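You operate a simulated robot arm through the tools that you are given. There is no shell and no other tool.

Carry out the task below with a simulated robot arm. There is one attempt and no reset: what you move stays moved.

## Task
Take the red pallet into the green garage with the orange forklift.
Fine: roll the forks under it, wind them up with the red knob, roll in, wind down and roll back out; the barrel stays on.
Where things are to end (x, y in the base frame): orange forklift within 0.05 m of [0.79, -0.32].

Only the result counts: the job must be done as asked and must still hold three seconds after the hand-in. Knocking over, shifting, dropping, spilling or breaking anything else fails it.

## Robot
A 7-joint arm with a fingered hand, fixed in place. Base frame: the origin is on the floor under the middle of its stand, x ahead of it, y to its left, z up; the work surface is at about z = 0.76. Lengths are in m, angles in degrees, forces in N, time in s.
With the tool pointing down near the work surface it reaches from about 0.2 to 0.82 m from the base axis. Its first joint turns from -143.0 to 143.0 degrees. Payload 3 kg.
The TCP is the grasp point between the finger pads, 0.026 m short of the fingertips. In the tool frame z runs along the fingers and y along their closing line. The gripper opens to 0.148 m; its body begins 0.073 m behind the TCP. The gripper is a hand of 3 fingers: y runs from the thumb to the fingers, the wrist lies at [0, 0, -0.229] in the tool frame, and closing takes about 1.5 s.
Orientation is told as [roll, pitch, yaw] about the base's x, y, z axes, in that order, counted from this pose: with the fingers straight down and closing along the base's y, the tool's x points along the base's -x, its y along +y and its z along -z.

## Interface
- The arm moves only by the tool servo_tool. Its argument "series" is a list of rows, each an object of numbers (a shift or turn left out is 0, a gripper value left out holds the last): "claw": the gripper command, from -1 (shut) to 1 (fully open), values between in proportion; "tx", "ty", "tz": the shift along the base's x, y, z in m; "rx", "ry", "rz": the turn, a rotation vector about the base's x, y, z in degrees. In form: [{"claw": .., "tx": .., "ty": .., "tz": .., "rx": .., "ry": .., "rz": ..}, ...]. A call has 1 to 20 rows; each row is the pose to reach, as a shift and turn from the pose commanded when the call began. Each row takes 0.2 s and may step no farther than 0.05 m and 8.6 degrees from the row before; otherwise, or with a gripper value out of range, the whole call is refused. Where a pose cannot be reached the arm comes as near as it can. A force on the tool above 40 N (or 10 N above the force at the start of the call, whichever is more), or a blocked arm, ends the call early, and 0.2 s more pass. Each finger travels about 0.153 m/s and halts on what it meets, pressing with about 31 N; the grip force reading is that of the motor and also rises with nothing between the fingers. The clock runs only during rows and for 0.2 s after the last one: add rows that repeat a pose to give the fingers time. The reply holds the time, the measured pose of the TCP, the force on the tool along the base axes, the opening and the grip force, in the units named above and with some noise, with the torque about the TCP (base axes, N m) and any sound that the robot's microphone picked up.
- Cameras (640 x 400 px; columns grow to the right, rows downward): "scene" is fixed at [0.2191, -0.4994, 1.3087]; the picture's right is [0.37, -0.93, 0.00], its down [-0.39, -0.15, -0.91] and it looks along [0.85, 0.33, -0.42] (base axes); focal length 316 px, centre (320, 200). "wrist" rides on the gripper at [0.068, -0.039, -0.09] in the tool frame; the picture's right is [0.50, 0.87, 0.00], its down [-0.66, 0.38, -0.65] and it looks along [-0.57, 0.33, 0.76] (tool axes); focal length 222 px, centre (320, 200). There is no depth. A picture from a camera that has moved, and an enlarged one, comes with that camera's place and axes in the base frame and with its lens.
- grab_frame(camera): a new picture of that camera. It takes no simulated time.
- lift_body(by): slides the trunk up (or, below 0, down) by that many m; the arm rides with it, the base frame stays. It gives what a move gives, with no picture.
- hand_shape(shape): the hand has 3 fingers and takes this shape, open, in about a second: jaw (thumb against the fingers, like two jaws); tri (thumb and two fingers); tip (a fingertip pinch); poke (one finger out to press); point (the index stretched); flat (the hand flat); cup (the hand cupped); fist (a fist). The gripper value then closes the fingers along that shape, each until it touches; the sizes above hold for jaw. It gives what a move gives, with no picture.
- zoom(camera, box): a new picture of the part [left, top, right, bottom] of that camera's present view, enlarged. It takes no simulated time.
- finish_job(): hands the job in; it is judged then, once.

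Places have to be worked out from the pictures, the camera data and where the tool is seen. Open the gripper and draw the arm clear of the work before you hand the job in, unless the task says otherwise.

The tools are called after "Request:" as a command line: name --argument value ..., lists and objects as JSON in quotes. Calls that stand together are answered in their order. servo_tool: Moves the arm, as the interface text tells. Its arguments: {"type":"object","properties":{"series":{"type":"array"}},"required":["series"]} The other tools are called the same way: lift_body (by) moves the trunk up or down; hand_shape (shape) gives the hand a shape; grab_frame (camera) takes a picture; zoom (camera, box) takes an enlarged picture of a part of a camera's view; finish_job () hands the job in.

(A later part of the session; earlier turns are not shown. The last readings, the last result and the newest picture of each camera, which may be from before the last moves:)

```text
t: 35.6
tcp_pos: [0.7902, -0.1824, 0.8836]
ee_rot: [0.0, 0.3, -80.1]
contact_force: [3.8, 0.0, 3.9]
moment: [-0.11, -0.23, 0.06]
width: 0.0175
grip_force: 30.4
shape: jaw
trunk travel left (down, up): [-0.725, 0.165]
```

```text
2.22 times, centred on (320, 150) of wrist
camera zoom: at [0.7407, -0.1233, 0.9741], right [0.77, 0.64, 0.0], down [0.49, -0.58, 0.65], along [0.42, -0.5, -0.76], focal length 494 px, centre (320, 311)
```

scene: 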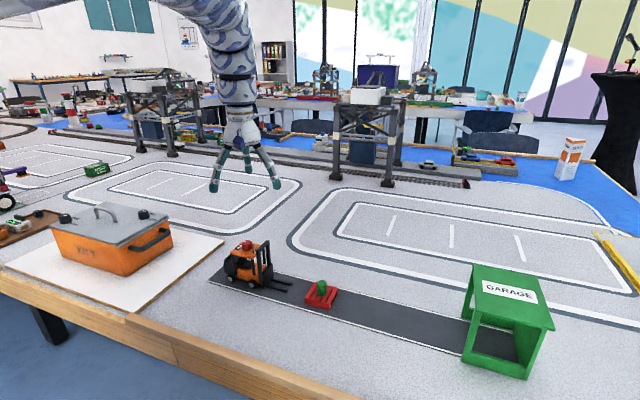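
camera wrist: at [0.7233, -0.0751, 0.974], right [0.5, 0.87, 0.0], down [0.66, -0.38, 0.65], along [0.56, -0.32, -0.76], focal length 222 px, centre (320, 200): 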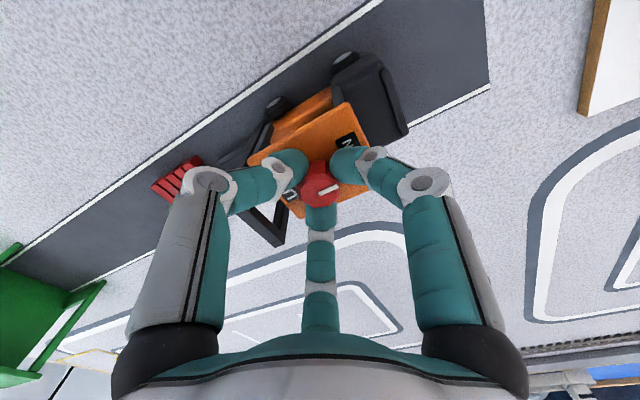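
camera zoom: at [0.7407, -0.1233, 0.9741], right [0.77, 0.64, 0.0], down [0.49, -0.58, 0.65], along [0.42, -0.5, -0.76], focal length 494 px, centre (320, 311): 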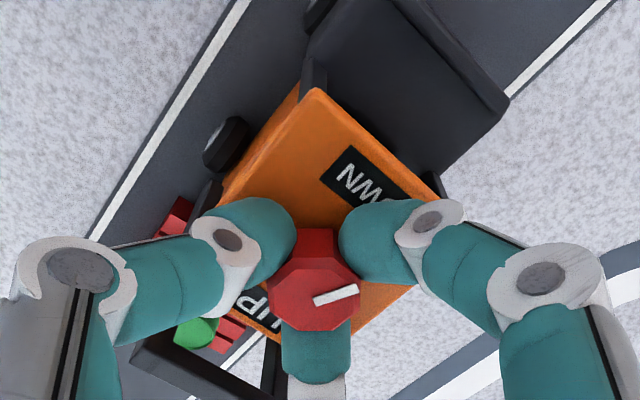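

The forks are now rising with clockwise turning and the grip is not slipping. I'll release slightly, lift clear and check that the knob and forks hold their position.

Request:
servo_tool --series '[{"claw": -0.45}, {"claw": -0.45}, {"claw": -0.45}, {"tz": 0.015}, {"tz": 0.03}, {"tz": 0.03}]'

Request:
zoom --camera "scene" --box '[255, 240, 345, 315]'

Request:
zoom --camera "wrist" --box '[220, 60, 420, 240]'

```text
t: 37.0
tcp_pos: [0.7904, -0.1832, 0.9133]
ee_rot: [0.0, 0.4, -80.1]
contact_force: [0.1, 1.0, 0.3]
moment: [0.0, 0.0, 0.01]
width: 0.0406
grip_force: 0.1
shape: jaw
trunk travel left (down, up): [-0.725, 0.165]
```

```text
5.33 times, centred on (300, 278) of scene
camera zoom: at [0.2191, -0.4994, 1.3087], right [0.37, -0.93, 0.0], down [-0.39, -0.15, -0.91], along [0.85, 0.33, -0.42], focal length 1685 px, centre (427, -213)
```

zoom: 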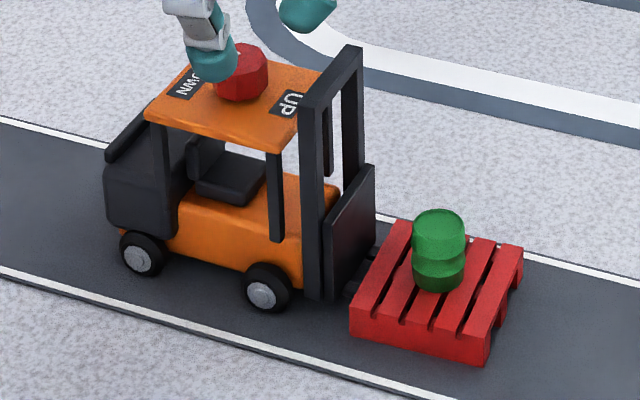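

```text
2.22 times, centred on (320, 150) of wrist
camera zoom: at [0.7408, -0.1239, 1.0042], right [0.77, 0.64, 0.0], down [0.49, -0.58, 0.65], along [0.42, -0.5, -0.76], focal length 494 px, centre (320, 311)
```

zoom: 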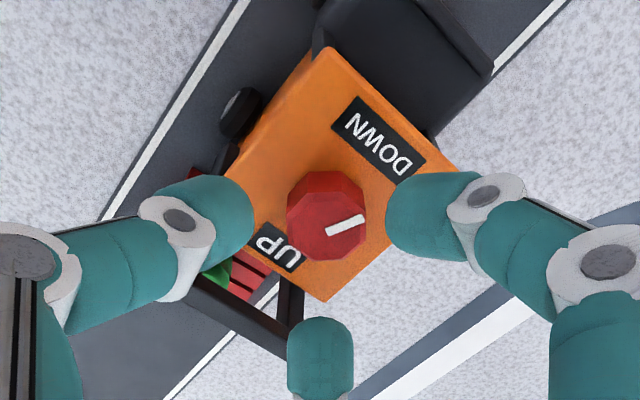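

The knob and forks hold, with the pointer about 30° clockwise of DOWN. I'll rotate the hand back to about -38°, descend around the knob and regrip.

Request:
servo_tool --series '[{"rz": 7}, {"rz": 14}, {"rz": 21}, {"rz": 28}, {"rz": 35}, {"rz": 42}, {"rz": 42}, {"rz": 42, "tz": -0.012}, {"rz": 42, "tz": -0.022}, {"rz": 42, "tz": -0.03}, {"rz": 42, "tz": -0.03}, {"rz": 42, "tz": -0.03, "claw": -0.7}, {"rz": 42, "tz": -0.03, "claw": -1}, {"rz": 42, "tz": -0.03, "claw": -1}, {"rz": 42, "tz": -0.03, "claw": -1}]'

Request:
zoom --camera "scene" --box '[255, 240, 345, 315]'

Request:
zoom --camera "wrist" --box '[220, 60, 420, 240]'

```text
t: 40.2
tcp_pos: [0.7902, -0.1825, 0.8825]
ee_rot: [-0.1, 0.3, -38.1]
contact_force: [-0.7, 0.5, -0.8]
moment: [-0.03, 0.0, -0.02]
width: 0.0179
grip_force: 31.6
shape: jaw
trunk travel left (down, up): [-0.725, 0.165]
```

```text
5.33 times, centred on (300, 278) of scene
camera zoom: at [0.2191, -0.4994, 1.3087], right [0.37, -0.93, 0.0], down [-0.39, -0.15, -0.91], along [0.85, 0.33, -0.42], focal length 1685 px, centre (427, -213)
```

zoom: 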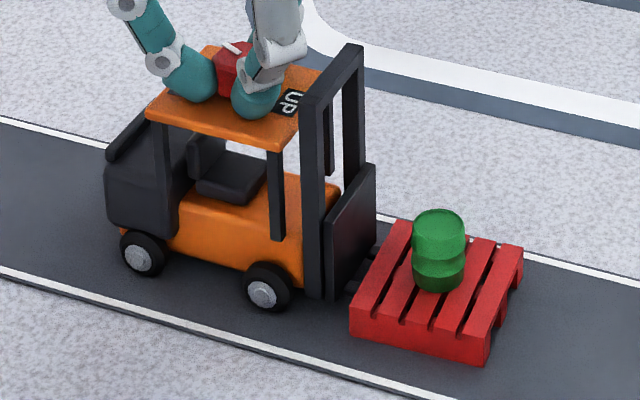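

```text
2.22 times, centred on (320, 150) of wrist
camera zoom: at [0.7136, -0.172, 0.9738], right [0.14, 0.99, 0.0], down [0.75, -0.11, 0.65], along [0.64, -0.09, -0.76], focal length 494 px, centre (320, 311)
```

zoom: 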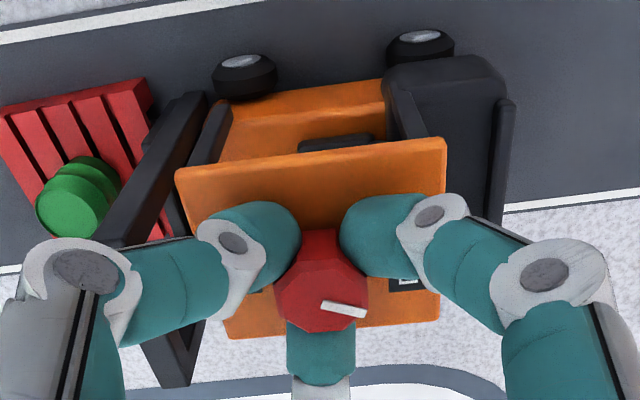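

Regripped with the truck undisturbed. I'll turn the knob clockwise 45° slowly.

Request:
servo_tool --series '[{"rz": -2.5}, {"rz": -5}, {"rz": -7.5}, {"rz": -10}, {"rz": -12.5}, {"rz": -15}, {"rz": -17.5}, {"rz": -20}, {"rz": -22.5}, {"rz": -25}, {"rz": -27.5}, {"rz": -30}, {"rz": -32.5}, {"rz": -35}, {"rz": -37.5}, {"rz": -40}, {"rz": -42.5}, {"rz": -45}, {"rz": -45}]'

Request:
zoom --camera "scene" --box '[255, 240, 345, 315]'

Request:
zoom --camera "wrist" --box '[220, 60, 420, 240]'

```text
t: 44.2
tcp_pos: [0.7893, -0.1827, 0.8827]
ee_rot: [-0.1, 0.3, -83.1]
contact_force: [0.3, -0.5, -0.5]
moment: [0.05, 0.02, -0.01]
width: 0.0175
grip_force: 31.3
shape: jaw
trunk travel left (down, up): [-0.725, 0.165]
```

```text
5.33 times, centred on (300, 278) of scene
camera zoom: at [0.2191, -0.4994, 1.3087], right [0.37, -0.93, 0.0], down [-0.39, -0.15, -0.91], along [0.85, 0.33, -0.42], focal length 1685 px, centre (427, -213)
```

zoom: 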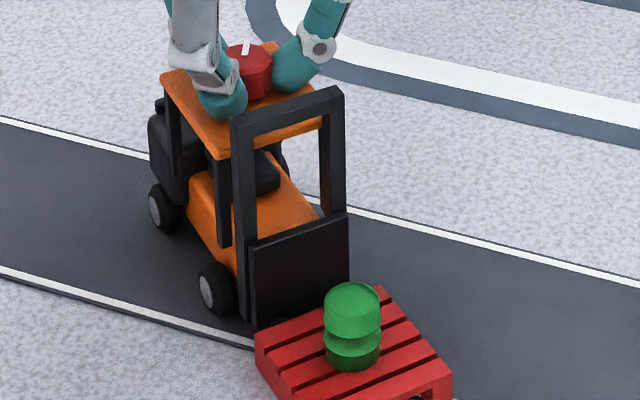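

```text
2.22 times, centred on (320, 150) of wrist
camera zoom: at [0.7441, -0.1212, 0.9738], right [0.8, 0.6, 0.0], down [0.46, -0.61, 0.65], along [0.39, -0.52, -0.76], focal length 494 px, centre (320, 311)
```

zoom: 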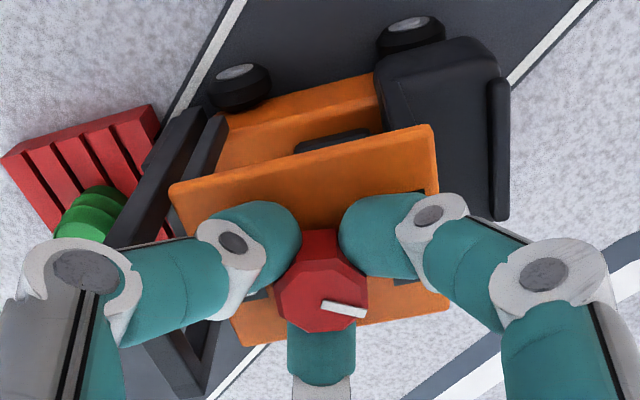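

The whole truck yawed about 40° with the hand because the lifted load no longer braces it, while the knob itself barely turned. The pallet and barrel stayed on. I'll swing it back by turning the hand 39° counter-clockwise, and next time press down to load the wheels while turning.

Request:
servo_tool --series '[{"rz": 2.5}, {"rz": 5}, {"rz": 7.5}, {"rz": 10}, {"rz": 12.5}, {"rz": 15}, {"rz": 17.5}, {"rz": 20}, {"rz": 22.5}, {"rz": 25}, {"rz": 27.5}, {"rz": 30}, {"rz": 32.5}, {"rz": 35}, {"rz": 37}, {"rz": 39}, {"rz": 39}]'

Request:
zoom --camera "scene" --box '[255, 240, 345, 315]'

Request:
zoom --camera "wrist" --box '[220, 60, 420, 240]'

```text
t: 47.8
tcp_pos: [0.7898, -0.1828, 0.8834]
ee_rot: [-0.2, 0.4, -44.0]
contact_force: [0.0, -0.8, 0.1]
moment: [-0.03, -0.02, -0.05]
width: 0.0174
grip_force: 31.0
shape: jaw
trunk travel left (down, up): [-0.725, 0.165]
```

```text
5.33 times, centred on (300, 278) of scene
camera zoom: at [0.2191, -0.4994, 1.3087], right [0.37, -0.93, 0.0], down [-0.39, -0.15, -0.91], along [0.85, 0.33, -0.42], focal length 1685 px, centre (427, -213)
```

zoom: 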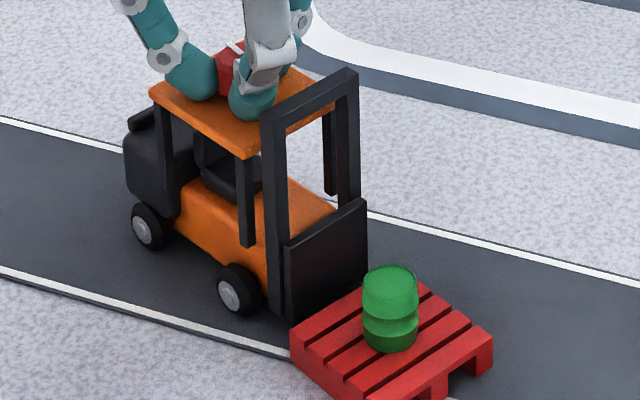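

```text
2.22 times, centred on (320, 150) of wrist
camera zoom: at [0.7153, -0.1646, 0.9736], right [0.24, 0.97, 0.0], down [0.74, -0.19, 0.65], along [0.63, -0.16, -0.76], focal length 494 px, centre (320, 311)
```

zoom: 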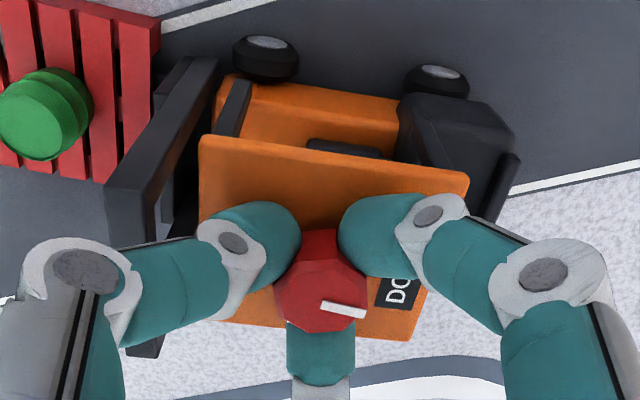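

Only about half of the yaw came back because lowering turns the knob more easily: heading is now about -21° and the pointer about 13° off DOWN. I'll test pressing down on the truck in small steps to see how much force it takes to load the wheels.

Request:
servo_tool --series '[{"tz": -0.001}, {"tz": -0.002}, {"tz": -0.003}, {"tz": -0.004}, {"tz": -0.004}]'

```text
t: 49.0
tcp_pos: [0.7885, -0.1817, 0.8819]
ee_rot: [0.1, 0.2, -44.0]
contact_force: [1.7, -0.2, 29.7]
moment: [-0.16, -0.18, -0.02]
width: 0.0184
grip_force: 31.3
shape: jaw
trunk travel left (down, up): [-0.725, 0.165]
```

Pressing gives about 30 N for 4 mm of command. I'll ease to about 20 N and turn clockwise 20° to see whether the knob now turns relative to the truck.

Request:
servo_tool --series '[{"tz": 0.001}, {"tz": 0.001, "rz": -2.5}, {"tz": 0.001, "rz": -5}, {"tz": 0.001, "rz": -7.5}, {"tz": 0.001, "rz": -10}, {"tz": 0.001, "rz": -12.5}, {"tz": 0.001, "rz": -15}, {"tz": 0.001, "rz": -17.5}, {"tz": 0.001, "rz": -20}, {"tz": 0.001, "rz": -20}]'

Request:
zoom --camera "scene" --box '[255, 240, 345, 315]'

Request:
zoom --camera "wrist" --box '[220, 60, 420, 240]'

```text
t: 51.2
tcp_pos: [0.7894, -0.182, 0.8812]
ee_rot: [-0.1, 0.3, -64.1]
contact_force: [7.8, -2.9, 25.0]
moment: [-0.06, -0.22, 0.11]
width: 0.0186
grip_force: 31.2
shape: jaw
trunk travel left (down, up): [-0.725, 0.165]
```

```text
5.33 times, centred on (300, 278) of scene
camera zoom: at [0.2191, -0.4994, 1.3087], right [0.37, -0.93, 0.0], down [-0.39, -0.15, -0.91], along [0.85, 0.33, -0.42], focal length 1685 px, centre (427, -213)
```

zoom: 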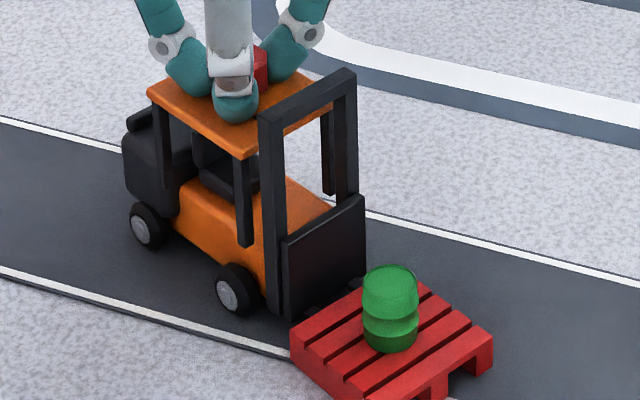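

```text
2.22 times, centred on (320, 150) of wrist
camera zoom: at [0.7256, -0.1393, 0.9722], right [0.56, 0.83, 0.0], down [0.63, -0.43, 0.65], along [0.54, -0.36, -0.76], focal length 494 px, centre (320, 311)
```

zoom: 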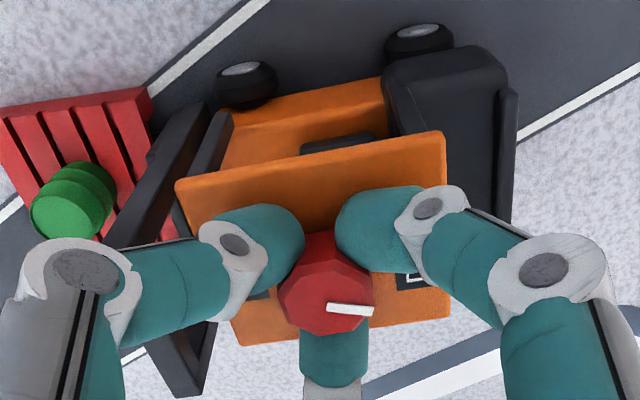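

Pressing works: the truck held still while the knob turned 20° and the forks rose. I'll keep pressing and turn another 40°; relative to the truck the mast is still clear of the fingers.

Request:
servo_tool --series '[{"rz": -2.5}, {"rz": -5}, {"rz": -7.5}, {"rz": -10}, {"rz": -12.5}, {"rz": -15}, {"rz": -17.5}, {"rz": -20}, {"rz": -22.5}, {"rz": -25}, {"rz": -27.5}, {"rz": -30}, {"rz": -32.5}, {"rz": -35}, {"rz": -37.5}, {"rz": -40}, {"rz": -40}]'

Request:
zoom --camera "scene" --box '[255, 240, 345, 315]'

Request:
zoom --camera "wrist" --box '[220, 60, 420, 240]'

```text
t: 54.8
tcp_pos: [0.7877, -0.1809, 0.8805]
ee_rot: [0.0, 0.3, -104.1]
contact_force: [0.0, -0.8, 14.6]
moment: [0.19, 0.17, 0.08]
width: 0.0183
grip_force: 31.8
shape: jaw
trunk travel left (down, up): [-0.725, 0.165]
```

```text
5.33 times, centred on (300, 278) of scene
camera zoom: at [0.2191, -0.4994, 1.3087], right [0.37, -0.93, 0.0], down [-0.39, -0.15, -0.91], along [0.85, 0.33, -0.42], focal length 1685 px, centre (427, -213)
```

zoom: 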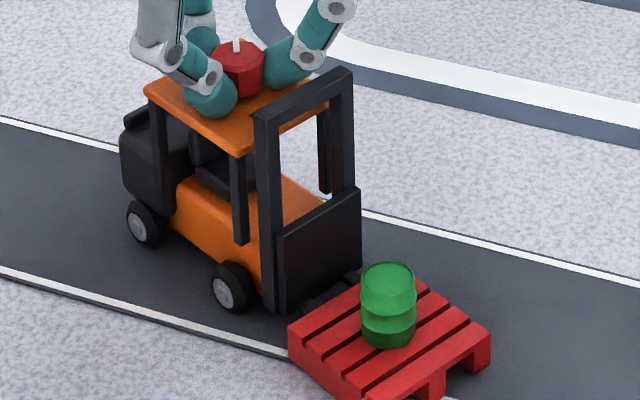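

```text
2.22 times, centred on (320, 150) of wrist
camera zoom: at [0.7681, -0.1082, 0.9716], right [0.96, 0.27, 0.0], down [0.21, -0.73, 0.65], along [0.18, -0.62, -0.76], focal length 494 px, centre (320, 311)
```

zoom: 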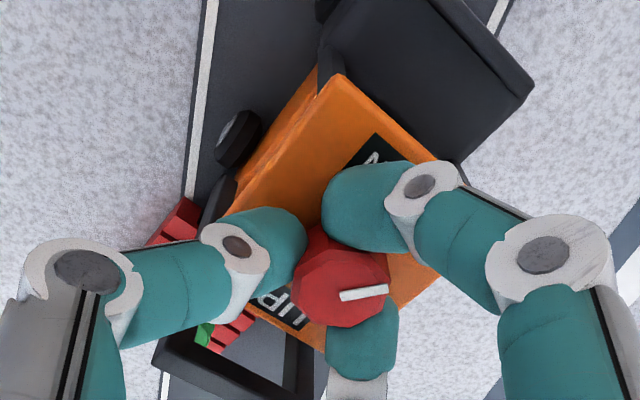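

The truck held and the pointer is now about 38° past DOWN, but the fingers wound up and slipped because the tips rub on the roof. I'll release, lift, and check the knob centre for the next grip.

Request:
servo_tool --series '[{"tz": 0.004, "claw": -0.7}, {"tz": 0.004, "claw": -0.45}, {"tz": 0.004, "claw": -0.45}, {"tz": 0.018}, {"tz": 0.034}, {"tz": 0.034}]'

Request:
zoom --camera "scene" --box '[255, 240, 345, 315]'

Request:
zoom --camera "wrist" --box '[220, 60, 420, 240]'

```text
t: 56.2
tcp_pos: [0.7898, -0.1827, 0.9146]
ee_rot: [-0.1, 0.3, -104.1]
contact_force: [0.0, -0.2, -0.7]
moment: [-0.04, 0.02, 0.03]
width: 0.0407
grip_force: 0.1
shape: jaw
trunk travel left (down, up): [-0.725, 0.165]
```

```text
5.33 times, centred on (300, 278) of scene
camera zoom: at [0.2191, -0.4994, 1.3087], right [0.37, -0.93, 0.0], down [-0.39, -0.15, -0.91], along [0.85, 0.33, -0.42], focal length 1685 px, centre (427, -213)
```

zoom: 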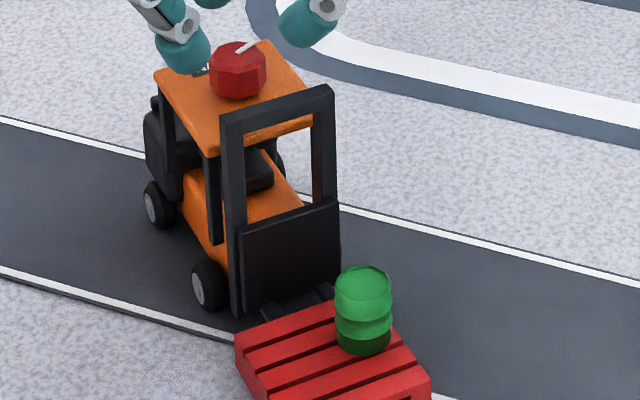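

```text
2.22 times, centred on (320, 150) of wrist
camera zoom: at [0.7689, -0.1082, 1.005], right [0.96, 0.27, 0.0], down [0.21, -0.73, 0.65], along [0.18, -0.62, -0.76], focal length 494 px, centre (320, 311)
```

zoom: 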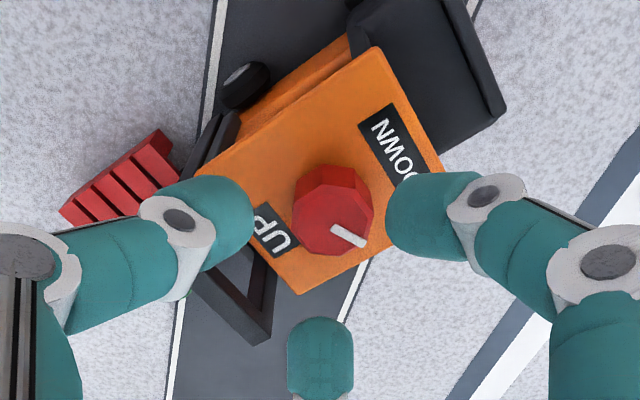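

On release the stored twist yawed the truck further (heading about -40°), though the pointer has advanced to about 64° past DOWN. This time I'll grip about 2 mm higher so the tips don't rub the roof, press more lightly, and open before easing off.

Request:
servo_tool --series '[{"rz": 7}, {"rz": 14}, {"rz": 21}, {"rz": 27, "tx": 0.002, "ty": 0.001}, {"rz": 27, "tx": 0.002, "ty": 0.001, "tz": -0.012}, {"rz": 27, "tx": 0.002, "ty": 0.001, "tz": -0.022}, {"rz": 27, "tx": 0.002, "ty": 0.001, "tz": -0.029}, {"rz": 27, "tx": 0.002, "ty": 0.001, "tz": -0.029}]'

Request:
zoom --camera "scene" --box '[260, 230, 310, 270]'

Request:
zoom --camera "wrist" --box '[220, 60, 420, 240]'

```text
t: 58.0
tcp_pos: [0.7916, -0.1816, 0.8856]
ee_rot: [0.1, 0.4, -77.0]
contact_force: [-0.5, 0.2, 0.0]
moment: [0.02, 0.02, 0.0]
width: 0.0406
grip_force: 0.2
shape: jaw
trunk travel left (down, up): [-0.725, 0.165]
```

```text
10.00 times, centred on (285, 250) of scene
camera zoom: at [0.2191, -0.4994, 1.3087], right [0.37, -0.93, 0.0], down [-0.39, -0.15, -0.91], along [0.85, 0.33, -0.42], focal length 3159 px, centre (670, -300)
```

zoom: 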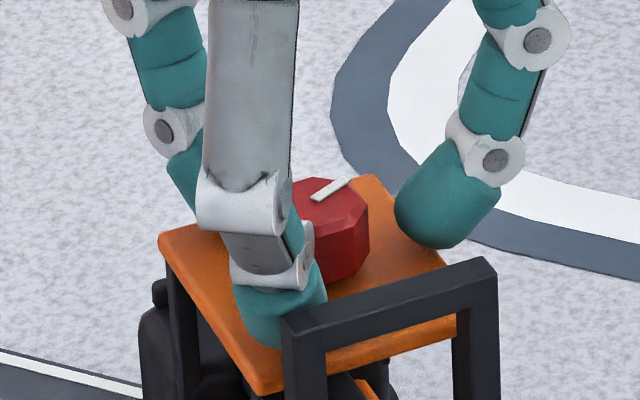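

```text
2.22 times, centred on (320, 150) of wrist
camera zoom: at [0.7398, -0.1253, 0.9763], right [0.73, 0.68, 0.0], down [0.52, -0.56, 0.65], along [0.44, -0.47, -0.76], focal length 494 px, centre (320, 311)
```

zoom: 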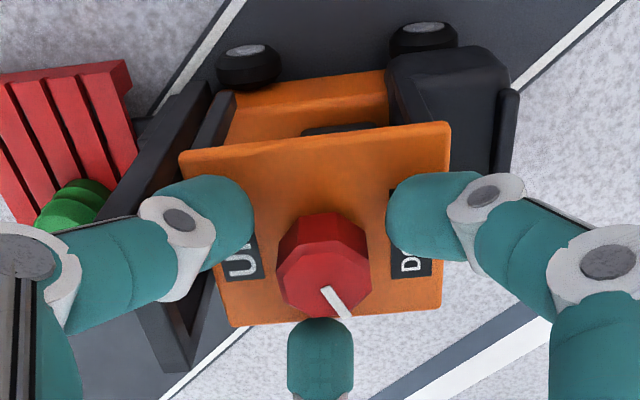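

The knob is centred. I'll close, then press about 2 mm and read the force before turning.

Request:
servo_tool --series '[{"claw": -0.7}, {"claw": -1}, {"claw": -1}, {"claw": -1}, {"tz": -0.001}, {"tz": -0.002}, {"tz": -0.002}]'

Request:
zoom --camera "wrist" --box '[220, 60, 420, 240]'

```text
t: 59.6
tcp_pos: [0.7922, -0.1813, 0.8846]
ee_rot: [0.1, 0.4, -77.1]
contact_force: [0.2, 0.9, 10.5]
moment: [-0.03, 0.03, 0.01]
width: 0.0185
grip_force: 31.0
shape: jaw
trunk travel left (down, up): [-0.725, 0.165]
```

```text
2.22 times, centred on (320, 150) of wrist
camera zoom: at [0.7393, -0.1252, 0.975], right [0.73, 0.68, 0.0], down [0.52, -0.56, 0.65], along [0.45, -0.47, -0.76], focal length 494 px, centre (320, 311)
```

zoom: 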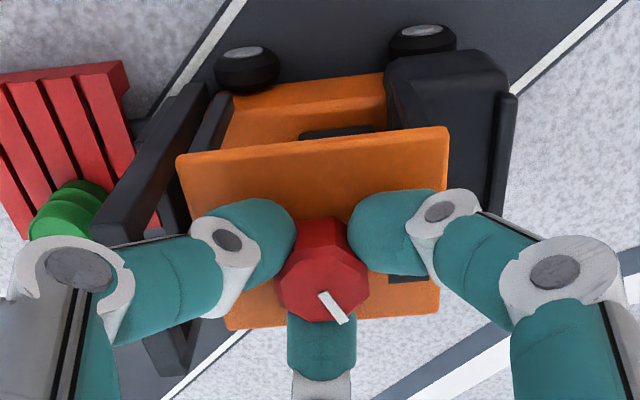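

Pressing 10 N through the knob grip alone. I'll add a bit more and turn 24° clockwise, then check truck heading and slip.

Request:
servo_tool --series '[{"tz": -0.0007}, {"tz": -0.0007, "rz": -3}, {"tz": -0.0007, "rz": -6}, {"tz": -0.0007, "rz": -9}, {"tz": -0.0007, "rz": -12}, {"tz": -0.0007, "rz": -15}, {"tz": -0.0007, "rz": -18}, {"tz": -0.0007, "rz": -21}, {"tz": -0.0007, "rz": -24}, {"tz": -0.0007, "rz": -24}]'

Request:
zoom --camera "scene" --box '[255, 240, 345, 315]'

Request:
zoom --camera "wrist" --box '[220, 60, 420, 240]'

```text
t: 61.8
tcp_pos: [0.7913, -0.1817, 0.8862]
ee_rot: [0.0, 0.3, -101.1]
contact_force: [2.1, -1.4, 19.7]
moment: [-0.05, -0.03, 0.02]
width: 0.0191
grip_force: 31.7
shape: jaw
trunk travel left (down, up): [-0.725, 0.165]
```

```text
5.33 times, centred on (300, 278) of scene
camera zoom: at [0.2191, -0.4994, 1.3087], right [0.37, -0.93, 0.0], down [-0.39, -0.15, -0.91], along [0.85, 0.33, -0.42], focal length 1685 px, centre (427, -213)
```

zoom: 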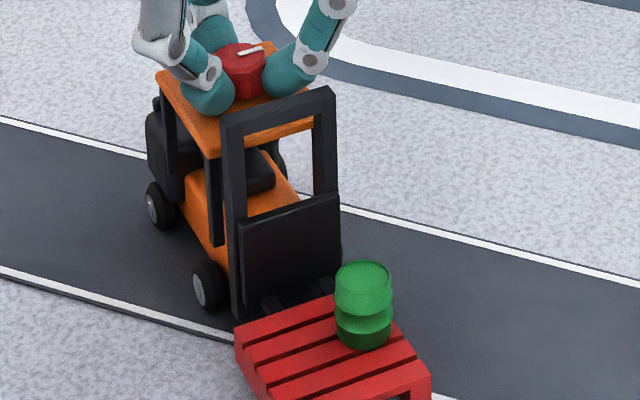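

```text
2.22 times, centred on (320, 150) of wrist
camera zoom: at [0.7664, -0.1084, 0.9743], right [0.95, 0.32, 0.0], down [0.24, -0.72, 0.65], along [0.21, -0.61, -0.76], focal length 494 px, centre (320, 311)
```

zoom: 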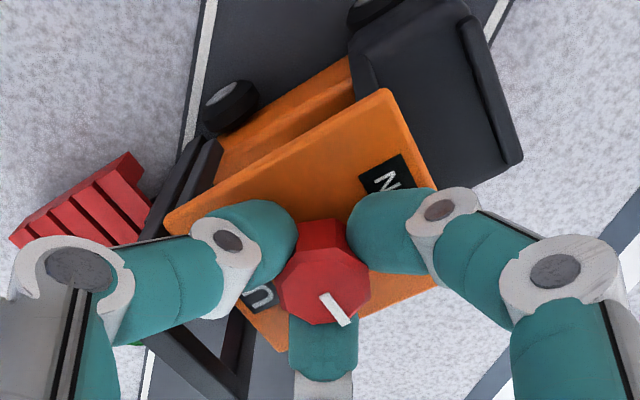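

The knob turned the full 24° with no slip, and the truck held still. I'll continue another 26° with the same press.

Request:
servo_tool --series '[{"rz": -3}, {"rz": -6}, {"rz": -9}, {"rz": -12}, {"rz": -15}, {"rz": -18}, {"rz": -21}, {"rz": -24}, {"rz": -26}, {"rz": -26}]'

Request:
zoom --camera "scene" --box '[255, 240, 345, 315]'

Request:
zoom --camera "wrist" --box '[220, 60, 420, 240]'

```text
t: 64.0
tcp_pos: [0.7907, -0.1817, 0.8836]
ee_rot: [0.0, 0.5, -127.1]
contact_force: [0.9, -1.2, 19.9]
moment: [-0.06, 0.02, 0.03]
width: 0.0195
grip_force: 31.2
shape: jaw
trunk travel left (down, up): [-0.725, 0.165]
```

```text
5.33 times, centred on (300, 278) of scene
camera zoom: at [0.2191, -0.4994, 1.3087], right [0.37, -0.93, 0.0], down [-0.39, -0.15, -0.91], along [0.85, 0.33, -0.42], focal length 1685 px, centre (427, -213)
```

zoom: 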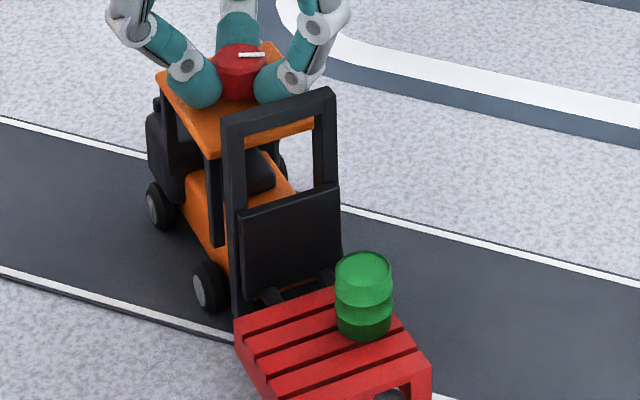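

```text
2.22 times, centred on (320, 150) of wrist
camera zoom: at [0.801, -0.1047, 0.9743], right [0.99, -0.12, 0.0], down [-0.1, -0.75, 0.65], along [-0.08, -0.65, -0.76], focal length 494 px, centre (320, 311)
```

zoom: 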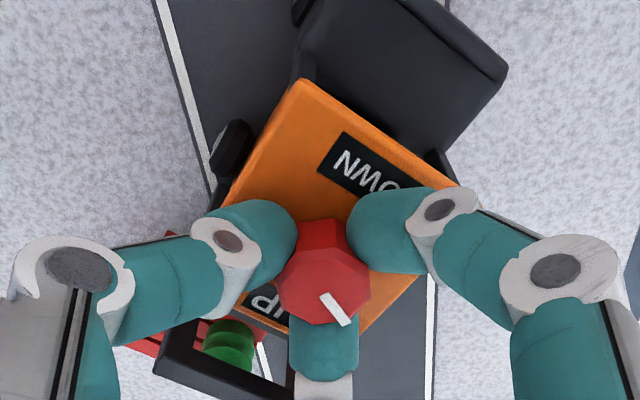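

The pallet is now lifting, with the pointer about 114° past DOWN and the truck steady. I'll open while still pressed, then lift clear and turn the hand back 48° for the next grip.

Request:
servo_tool --series '[{"claw": -0.45}, {"claw": -0.45}, {"claw": -0.45}, {"tz": 0.01}, {"tz": 0.025}, {"tz": 0.035}, {"tz": 0.035}]'

Request:
zoom --camera "scene" --box '[255, 240, 345, 315]'

Request:
zoom --camera "wrist" --box '[220, 60, 420, 240]'

```text
t: 65.6
tcp_pos: [0.7915, -0.1823, 0.9182]
ee_rot: [-0.1, 0.2, -127.0]
contact_force: [-0.3, -0.6, 0.5]
moment: [0.03, -0.04, 0.0]
width: 0.0404
grip_force: 0.1
shape: jaw
trunk travel left (down, up): [-0.725, 0.165]
```

```text
5.33 times, centred on (300, 278) of scene
camera zoom: at [0.2191, -0.4994, 1.3087], right [0.37, -0.93, 0.0], down [-0.39, -0.15, -0.91], along [0.85, 0.33, -0.42], focal length 1685 px, centre (427, -213)
```

zoom: 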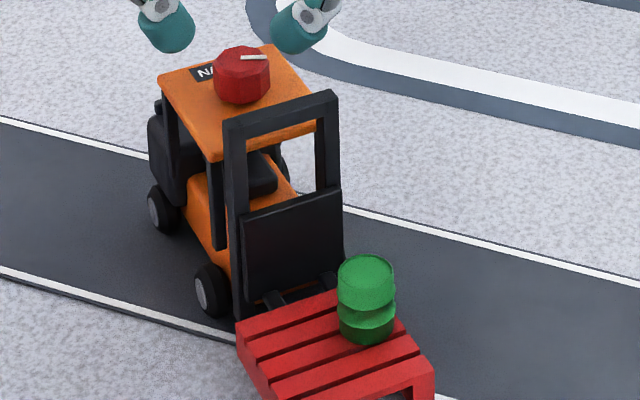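

```text
2.22 times, centred on (320, 150) of wrist
camera zoom: at [0.8019, -0.1053, 1.0083], right [0.99, -0.12, 0.0], down [-0.09, -0.75, 0.65], along [-0.08, -0.64, -0.76], focal length 494 px, centre (320, 311)
```

zoom: 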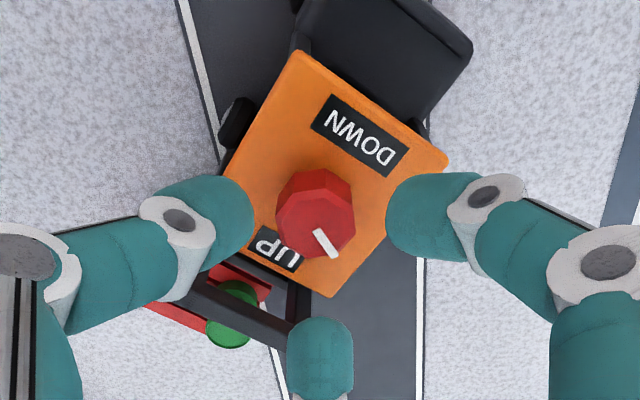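

Forks hold and the knob remains centred. I'll rotate back 50°, descend, close and press in one sequence.

Request:
servo_tool --series '[{"rz": 7.5}, {"rz": 15}, {"rz": 22.5}, {"rz": 30}, {"rz": 37.5}, {"rz": 45}, {"rz": 50}, {"rz": 50, "tz": -0.012}, {"rz": 50, "tz": -0.024}, {"rz": 50, "tz": -0.0322}, {"rz": 50, "tz": -0.0322}, {"rz": 50, "tz": -0.0322, "claw": -0.7}, {"rz": 50, "tz": -0.0322, "claw": -1}, {"rz": 50, "tz": -0.0322, "claw": -1}, {"rz": 50, "tz": -0.0322, "claw": -1}, {"rz": 50, "tz": -0.0337, "claw": -1}, {"rz": 50, "tz": -0.0347, "claw": -1}, {"rz": 50, "tz": -0.0347, "claw": -1}]'

Request:
zoom --camera "scene" --box '[255, 240, 345, 315]'

Request:
zoom --camera "wrist" --box '[220, 60, 420, 240]'

```text
t: 69.4
tcp_pos: [0.7925, -0.1814, 0.8845]
ee_rot: [0.0, 0.4, -77.0]
contact_force: [-0.9, 0.8, 11.2]
moment: [0.05, 0.09, 0.0]
width: 0.0197
grip_force: 30.8
shape: jaw
trunk travel left (down, up): [-0.725, 0.165]
```

```text
5.33 times, centred on (300, 278) of scene
camera zoom: at [0.2191, -0.4994, 1.3087], right [0.37, -0.93, 0.0], down [-0.39, -0.15, -0.91], along [0.85, 0.33, -0.42], focal length 1685 px, centre (427, -213)
```

zoom: 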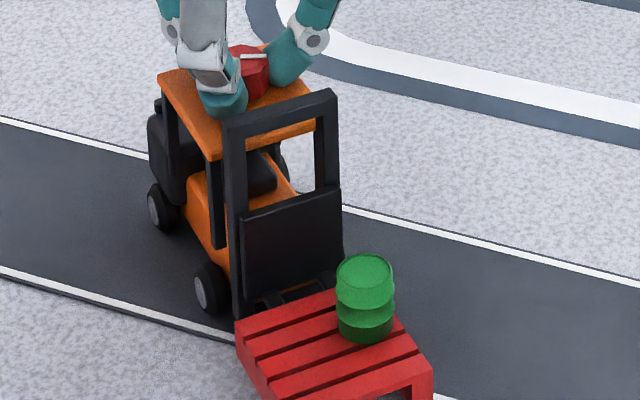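

```text
2.22 times, centred on (320, 150) of wrist
camera zoom: at [0.7391, -0.1247, 0.9746], right [0.73, 0.68, 0.0], down [0.52, -0.56, 0.65], along [0.45, -0.47, -0.76], focal length 494 px, centre (320, 311)
```

zoom: 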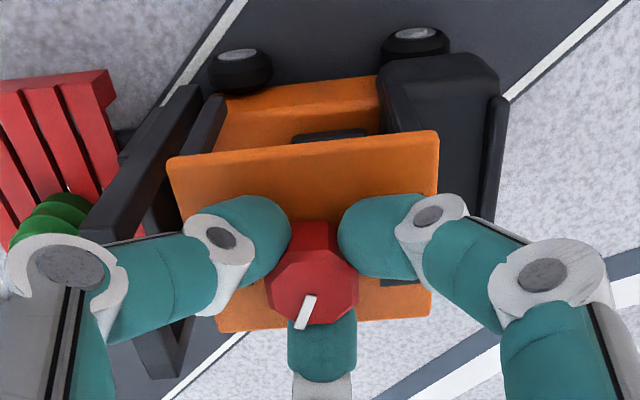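

Gripped and pressed at 11 N. I'll add a little press and turn clockwise 50°.

Request:
servo_tool --series '[{"tz": -0.0007}, {"tz": -0.0007, "rz": -3}, {"tz": -0.0007, "rz": -6}, {"tz": -0.0007, "rz": -9}, {"tz": -0.0007, "rz": -12}, {"tz": -0.0007, "rz": -15}, {"tz": -0.0007, "rz": -18}, {"tz": -0.0007, "rz": -21}, {"tz": -0.0007, "rz": -24}, {"tz": -0.0007, "rz": -27}, {"tz": -0.0007, "rz": -30}, {"tz": -0.0007, "rz": -33}, {"tz": -0.0007, "rz": -36}, {"tz": -0.0007, "rz": -39}, {"tz": -0.0007, "rz": -42}, {"tz": -0.0007, "rz": -45}, {"tz": -0.0007, "rz": -48}, {"tz": -0.0007, "rz": -50}, {"tz": -0.0007, "rz": -50}]'

Request:
zoom --camera "scene" --box '[255, 240, 345, 315]'

Request:
zoom --camera "wrist" --box '[220, 60, 420, 240]'

```text
t: 73.4
tcp_pos: [0.7914, -0.1819, 0.8838]
ee_rot: [0.0, 0.4, -127.1]
contact_force: [6.4, -5.0, 22.1]
moment: [-0.14, -0.16, 0.02]
width: 0.02
grip_force: 31.0
shape: jaw
trunk travel left (down, up): [-0.725, 0.165]
```

```text
5.33 times, centred on (300, 278) of scene
camera zoom: at [0.2191, -0.4994, 1.3087], right [0.37, -0.93, 0.0], down [-0.39, -0.15, -0.91], along [0.85, 0.33, -0.42], focal length 1685 px, centre (427, -213)
```

zoom: 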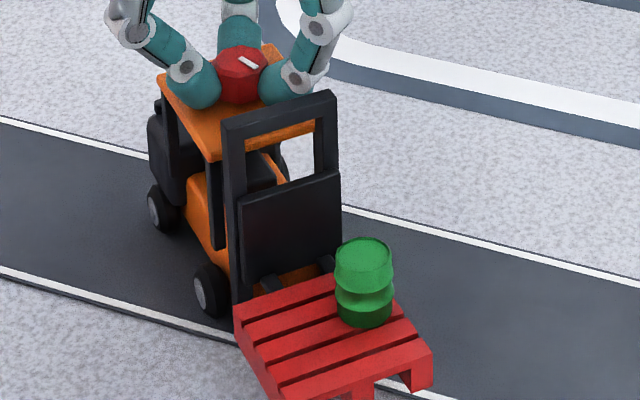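

```text
2.22 times, centred on (320, 150) of wrist
camera zoom: at [0.801, -0.105, 0.9738], right [0.99, -0.12, 0.0], down [-0.1, -0.75, 0.65], along [-0.08, -0.64, -0.76], focal length 494 px, centre (320, 311)
```

zoom: 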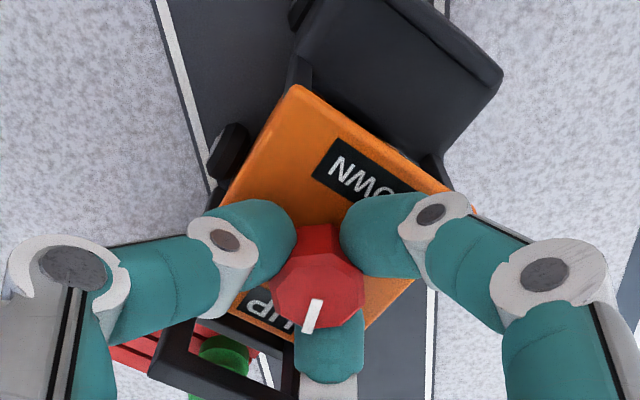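

The pallet is clearly off the ground now with the barrel on, and the pointer is near UP. Next I release the knob and will take hold of the roof edges instead, to swing the truck's heading straight again.

Request:
servo_tool --series '[{"claw": -0.45}, {"claw": -0.45}, {"claw": -0.45}, {"tz": 0.01}, {"tz": 0.03}, {"tz": 0.06}, {"tz": 0.06, "rz": 7, "claw": 0.35}, {"tz": 0.06, "rz": 14}, {"tz": 0.06, "rz": 21}, {"tz": 0.06, "rz": 27}, {"tz": 0.06, "rz": 27}, {"tz": 0.06, "rz": 27}]'

Request:
zoom --camera "scene" --box '[235, 220, 365, 330]'

Request:
grab_frame --camera "wrist"

```text
t: 76.0
tcp_pos: [0.7911, -0.181, 0.9428]
ee_rot: [-0.1, 0.3, -100.0]
contact_force: [0.6, -0.6, -0.5]
moment: [0.0, 0.0, -0.04]
width: 0.0992
grip_force: 0.1
shape: jaw
trunk travel left (down, up): [-0.725, 0.165]
```

```text
3.64 times, centred on (300, 275) of scene
camera zoom: at [0.2191, -0.4994, 1.3087], right [0.37, -0.93, 0.0], down [-0.39, -0.15, -0.91], along [0.85, 0.33, -0.42], focal length 1149 px, centre (393, -73)
```

zoom: 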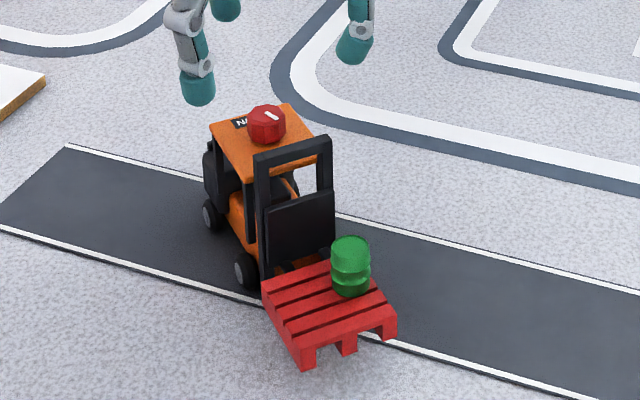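

```text
taken
camera wrist: at [0.7658, -0.1089, 1.0326], right [0.94, 0.34, 0.0], down [0.26, -0.71, 0.65], along [0.22, -0.61, -0.76], focal length 222 px, centre (320, 200)
```

wrist: 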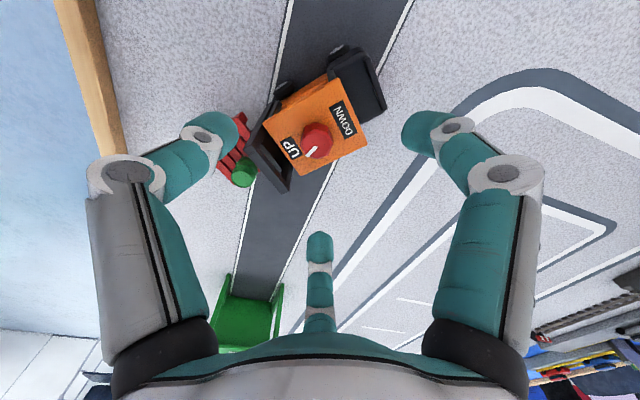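

The truck's heading is about -39° and the hand at yaw -100 matches its frame. I'll descend to just above roof height and check that the three open fingers straddle the roof.

Request:
servo_tool --series '[{"tz": -0.02}, {"tz": -0.04}, {"tz": -0.052}, {"tz": -0.052}]'

Request:
zoom --camera "wrist" --box '[200, 40, 440, 240]'

Request:
zoom --camera "scene" --box '[250, 215, 320, 270]'

```text
t: 77.0
tcp_pos: [0.792, -0.1811, 0.8907]
ee_rot: [0.0, 0.3, -100.0]
contact_force: [0.5, -1.0, 0.5]
moment: [0.03, 0.01, -0.01]
width: 0.0995
grip_force: 0.1
shape: jaw
trunk travel left (down, up): [-0.725, 0.165]
```

```text
2.00 times, centred on (320, 140) of wrist
camera zoom: at [0.766, -0.1088, 0.9811], right [0.94, 0.34, 0.0], down [0.26, -0.71, 0.65], along [0.22, -0.61, -0.76], focal length 444 px, centre (320, 320)
```

zoom: 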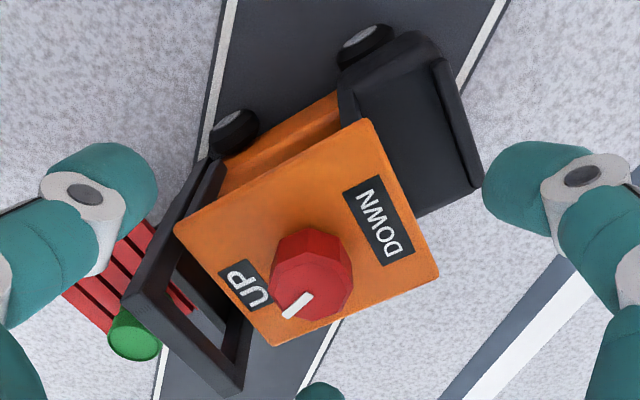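

```text
7.27 times, centred on (285, 242) of scene
camera zoom: at [0.2191, -0.4994, 1.3087], right [0.37, -0.93, 0.0], down [-0.39, -0.15, -0.91], along [0.85, 0.33, -0.42], focal length 2297 px, centre (574, -109)
```

zoom: 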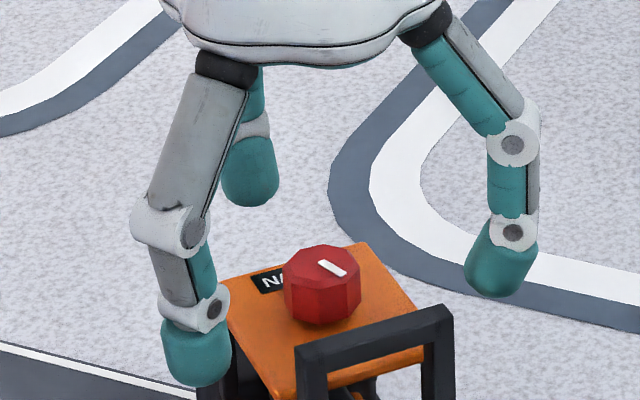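

The roof centre works out at (0.790, -0.182) with heading -41°, and the fingers are clear of the mast and rear. I'll descend 0.028 so the tips hang beside the roof edges.

Request:
servo_tool --series '[{"tx": -0.0015, "ty": -0.001, "tz": -0.01}, {"tx": -0.0015, "ty": -0.001, "tz": -0.02}, {"tx": -0.0015, "ty": -0.001, "tz": -0.028}, {"tx": -0.0015, "ty": -0.001, "tz": -0.028}]'

Request:
zoom --camera "scene" --box '[250, 220, 330, 280]'

Request:
zoom --camera "wrist" --box '[200, 60, 440, 260]'

```text
t: 78.0
tcp_pos: [0.7912, -0.1828, 0.8624]
ee_rot: [-0.2, 0.3, -100.2]
contact_force: [0.1, 0.0, 0.0]
moment: [0.01, 0.01, 0.0]
width: 0.0995
grip_force: 0.1
shape: jaw
trunk travel left (down, up): [-0.725, 0.165]
```

```text
6.67 times, centred on (290, 250) of scene
camera zoom: at [0.2191, -0.4994, 1.3087], right [0.37, -0.93, 0.0], down [-0.39, -0.15, -0.91], along [0.85, 0.33, -0.42], focal length 2106 px, centre (520, -133)
```

zoom: 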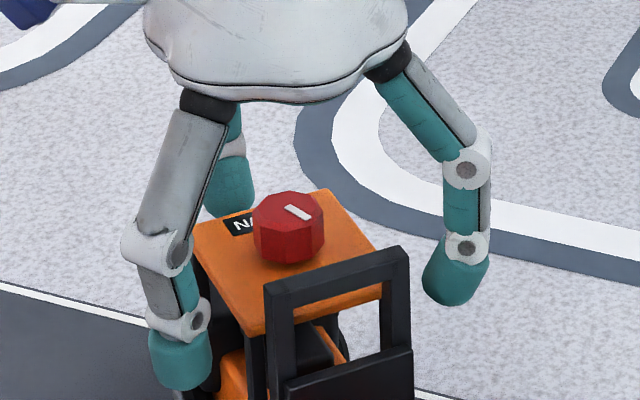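

```text
2.00 times, centred on (320, 160) of wrist
camera zoom: at [0.7648, -0.1101, 0.953], right [0.94, 0.34, 0.0], down [0.26, -0.72, 0.65], along [0.22, -0.61, -0.76], focal length 444 px, centre (320, 280)
```

zoom: 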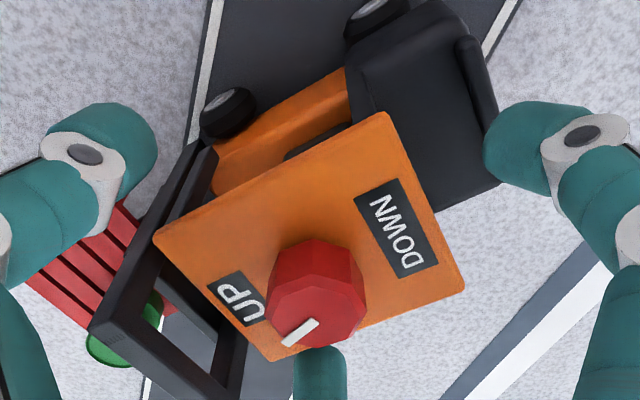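

The finger paths meet the roof's two long edges and rear edge nicely. I'll close gently on the roof.

Request:
servo_tool --series '[{"claw": 0.1}, {"claw": -0.05}, {"claw": -0.2}, {"claw": -0.35}, {"claw": -0.35}, {"claw": -0.35}]'

Request:
zoom --camera "scene" --box '[250, 220, 350, 295]'

Request:
zoom --camera "wrist" --box '[200, 60, 440, 260]'

```text
t: 79.4
tcp_pos: [0.791, -0.1825, 0.8626]
ee_rot: [-0.1, 0.4, -100.0]
contact_force: [-1.0, 1.8, 0.2]
moment: [0.02, 0.06, -0.06]
width: 0.0584
grip_force: 31.4
shape: jaw
trunk travel left (down, up): [-0.725, 0.165]
```

```text
5.33 times, centred on (300, 258) of scene
camera zoom: at [0.2191, -0.4994, 1.3087], right [0.37, -0.93, 0.0], down [-0.39, -0.15, -0.91], along [0.85, 0.33, -0.42], focal length 1685 px, centre (427, -107)
```

zoom: 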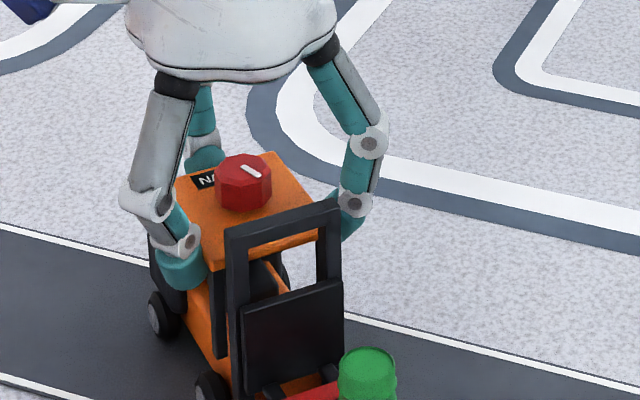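

```text
2.00 times, centred on (320, 160) of wrist
camera zoom: at [0.7647, -0.1101, 0.9527], right [0.94, 0.34, 0.0], down [0.26, -0.72, 0.65], along [0.22, -0.61, -0.76], focal length 444 px, centre (320, 280)
```

zoom: 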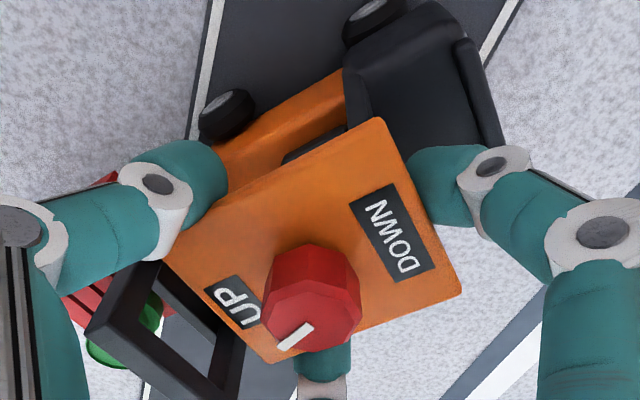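

A firm three-point hold on the roof. I'll rotate the truck back 41° counter-clockwise slowly to face straight down the lane.

Request:
servo_tool --series '[{"rz": 1.5}, {"rz": 4}, {"rz": 7}, {"rz": 10}, {"rz": 13}, {"rz": 16}, {"rz": 19}, {"rz": 22}, {"rz": 25}, {"rz": 28}, {"rz": 31}, {"rz": 34}, {"rz": 37}, {"rz": 39.5}, {"rz": 41}, {"rz": 41}]'

Request:
zoom --camera "scene" --box '[235, 220, 365, 330]'

Request:
grab_frame --camera "wrist"

```text
t: 82.8
tcp_pos: [0.7912, -0.1825, 0.8621]
ee_rot: [-0.1, 0.5, -58.9]
contact_force: [0.8, -1.2, 0.1]
moment: [0.06, 0.01, 0.0]
width: 0.0579
grip_force: 31.4
shape: jaw
trunk travel left (down, up): [-0.725, 0.165]
```

```text
3.64 times, centred on (300, 275) of scene
camera zoom: at [0.2191, -0.4994, 1.3087], right [0.37, -0.93, 0.0], down [-0.39, -0.15, -0.91], along [0.85, 0.33, -0.42], focal length 1149 px, centre (393, -73)
```

zoom: 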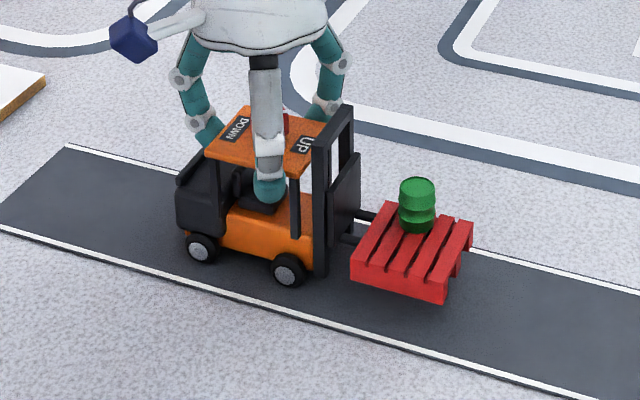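

```text
taken
camera wrist: at [0.7232, -0.1453, 0.9528], right [0.49, 0.87, 0.0], down [0.66, -0.37, 0.65], along [0.57, -0.31, -0.76], focal length 222 px, centre (320, 200)
```

wrist: 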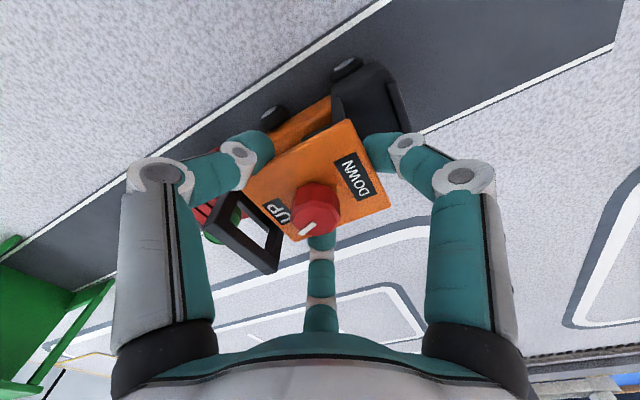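

The truck is facing down the lane again with the load on. I'll zoom in to measure its exact heading and the pallet pose.

Request:
zoom --camera "scene" --box '[265, 245, 375, 315]'

Request:
zoom --camera "wrist" --box '[180, 40, 420, 260]'

```text
5.71 times, centred on (320, 280) of scene
camera zoom: at [0.2191, -0.4994, 1.3087], right [0.37, -0.93, 0.0], down [-0.39, -0.15, -0.91], along [0.85, 0.33, -0.42], focal length 1805 px, centre (320, -257)
```

zoom: 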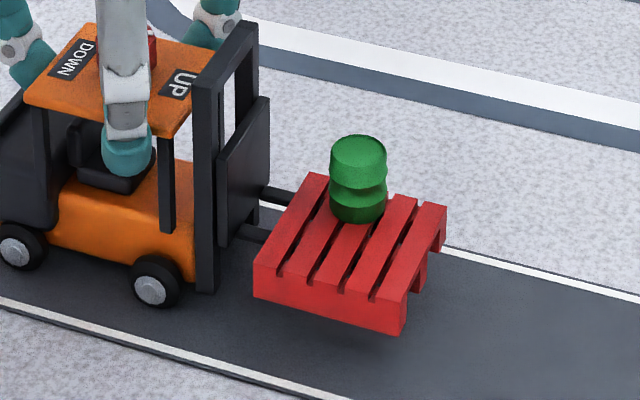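

```text
1.82 times, centred on (300, 150) of wrist
camera zoom: at [0.7232, -0.1453, 0.9528], right [0.49, 0.87, 0.0], down [0.66, -0.37, 0.65], along [0.57, -0.31, -0.76], focal length 404 px, centre (356, 291)
```

zoom: 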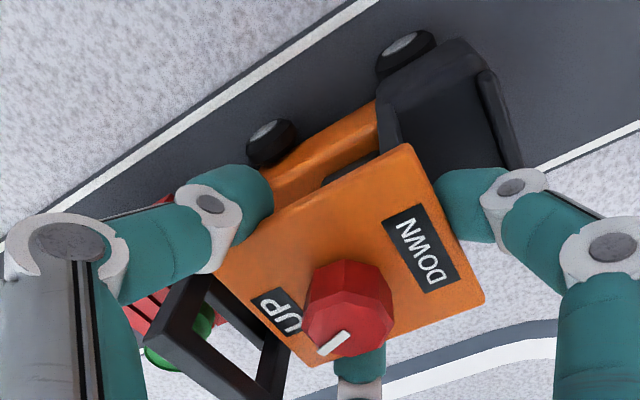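

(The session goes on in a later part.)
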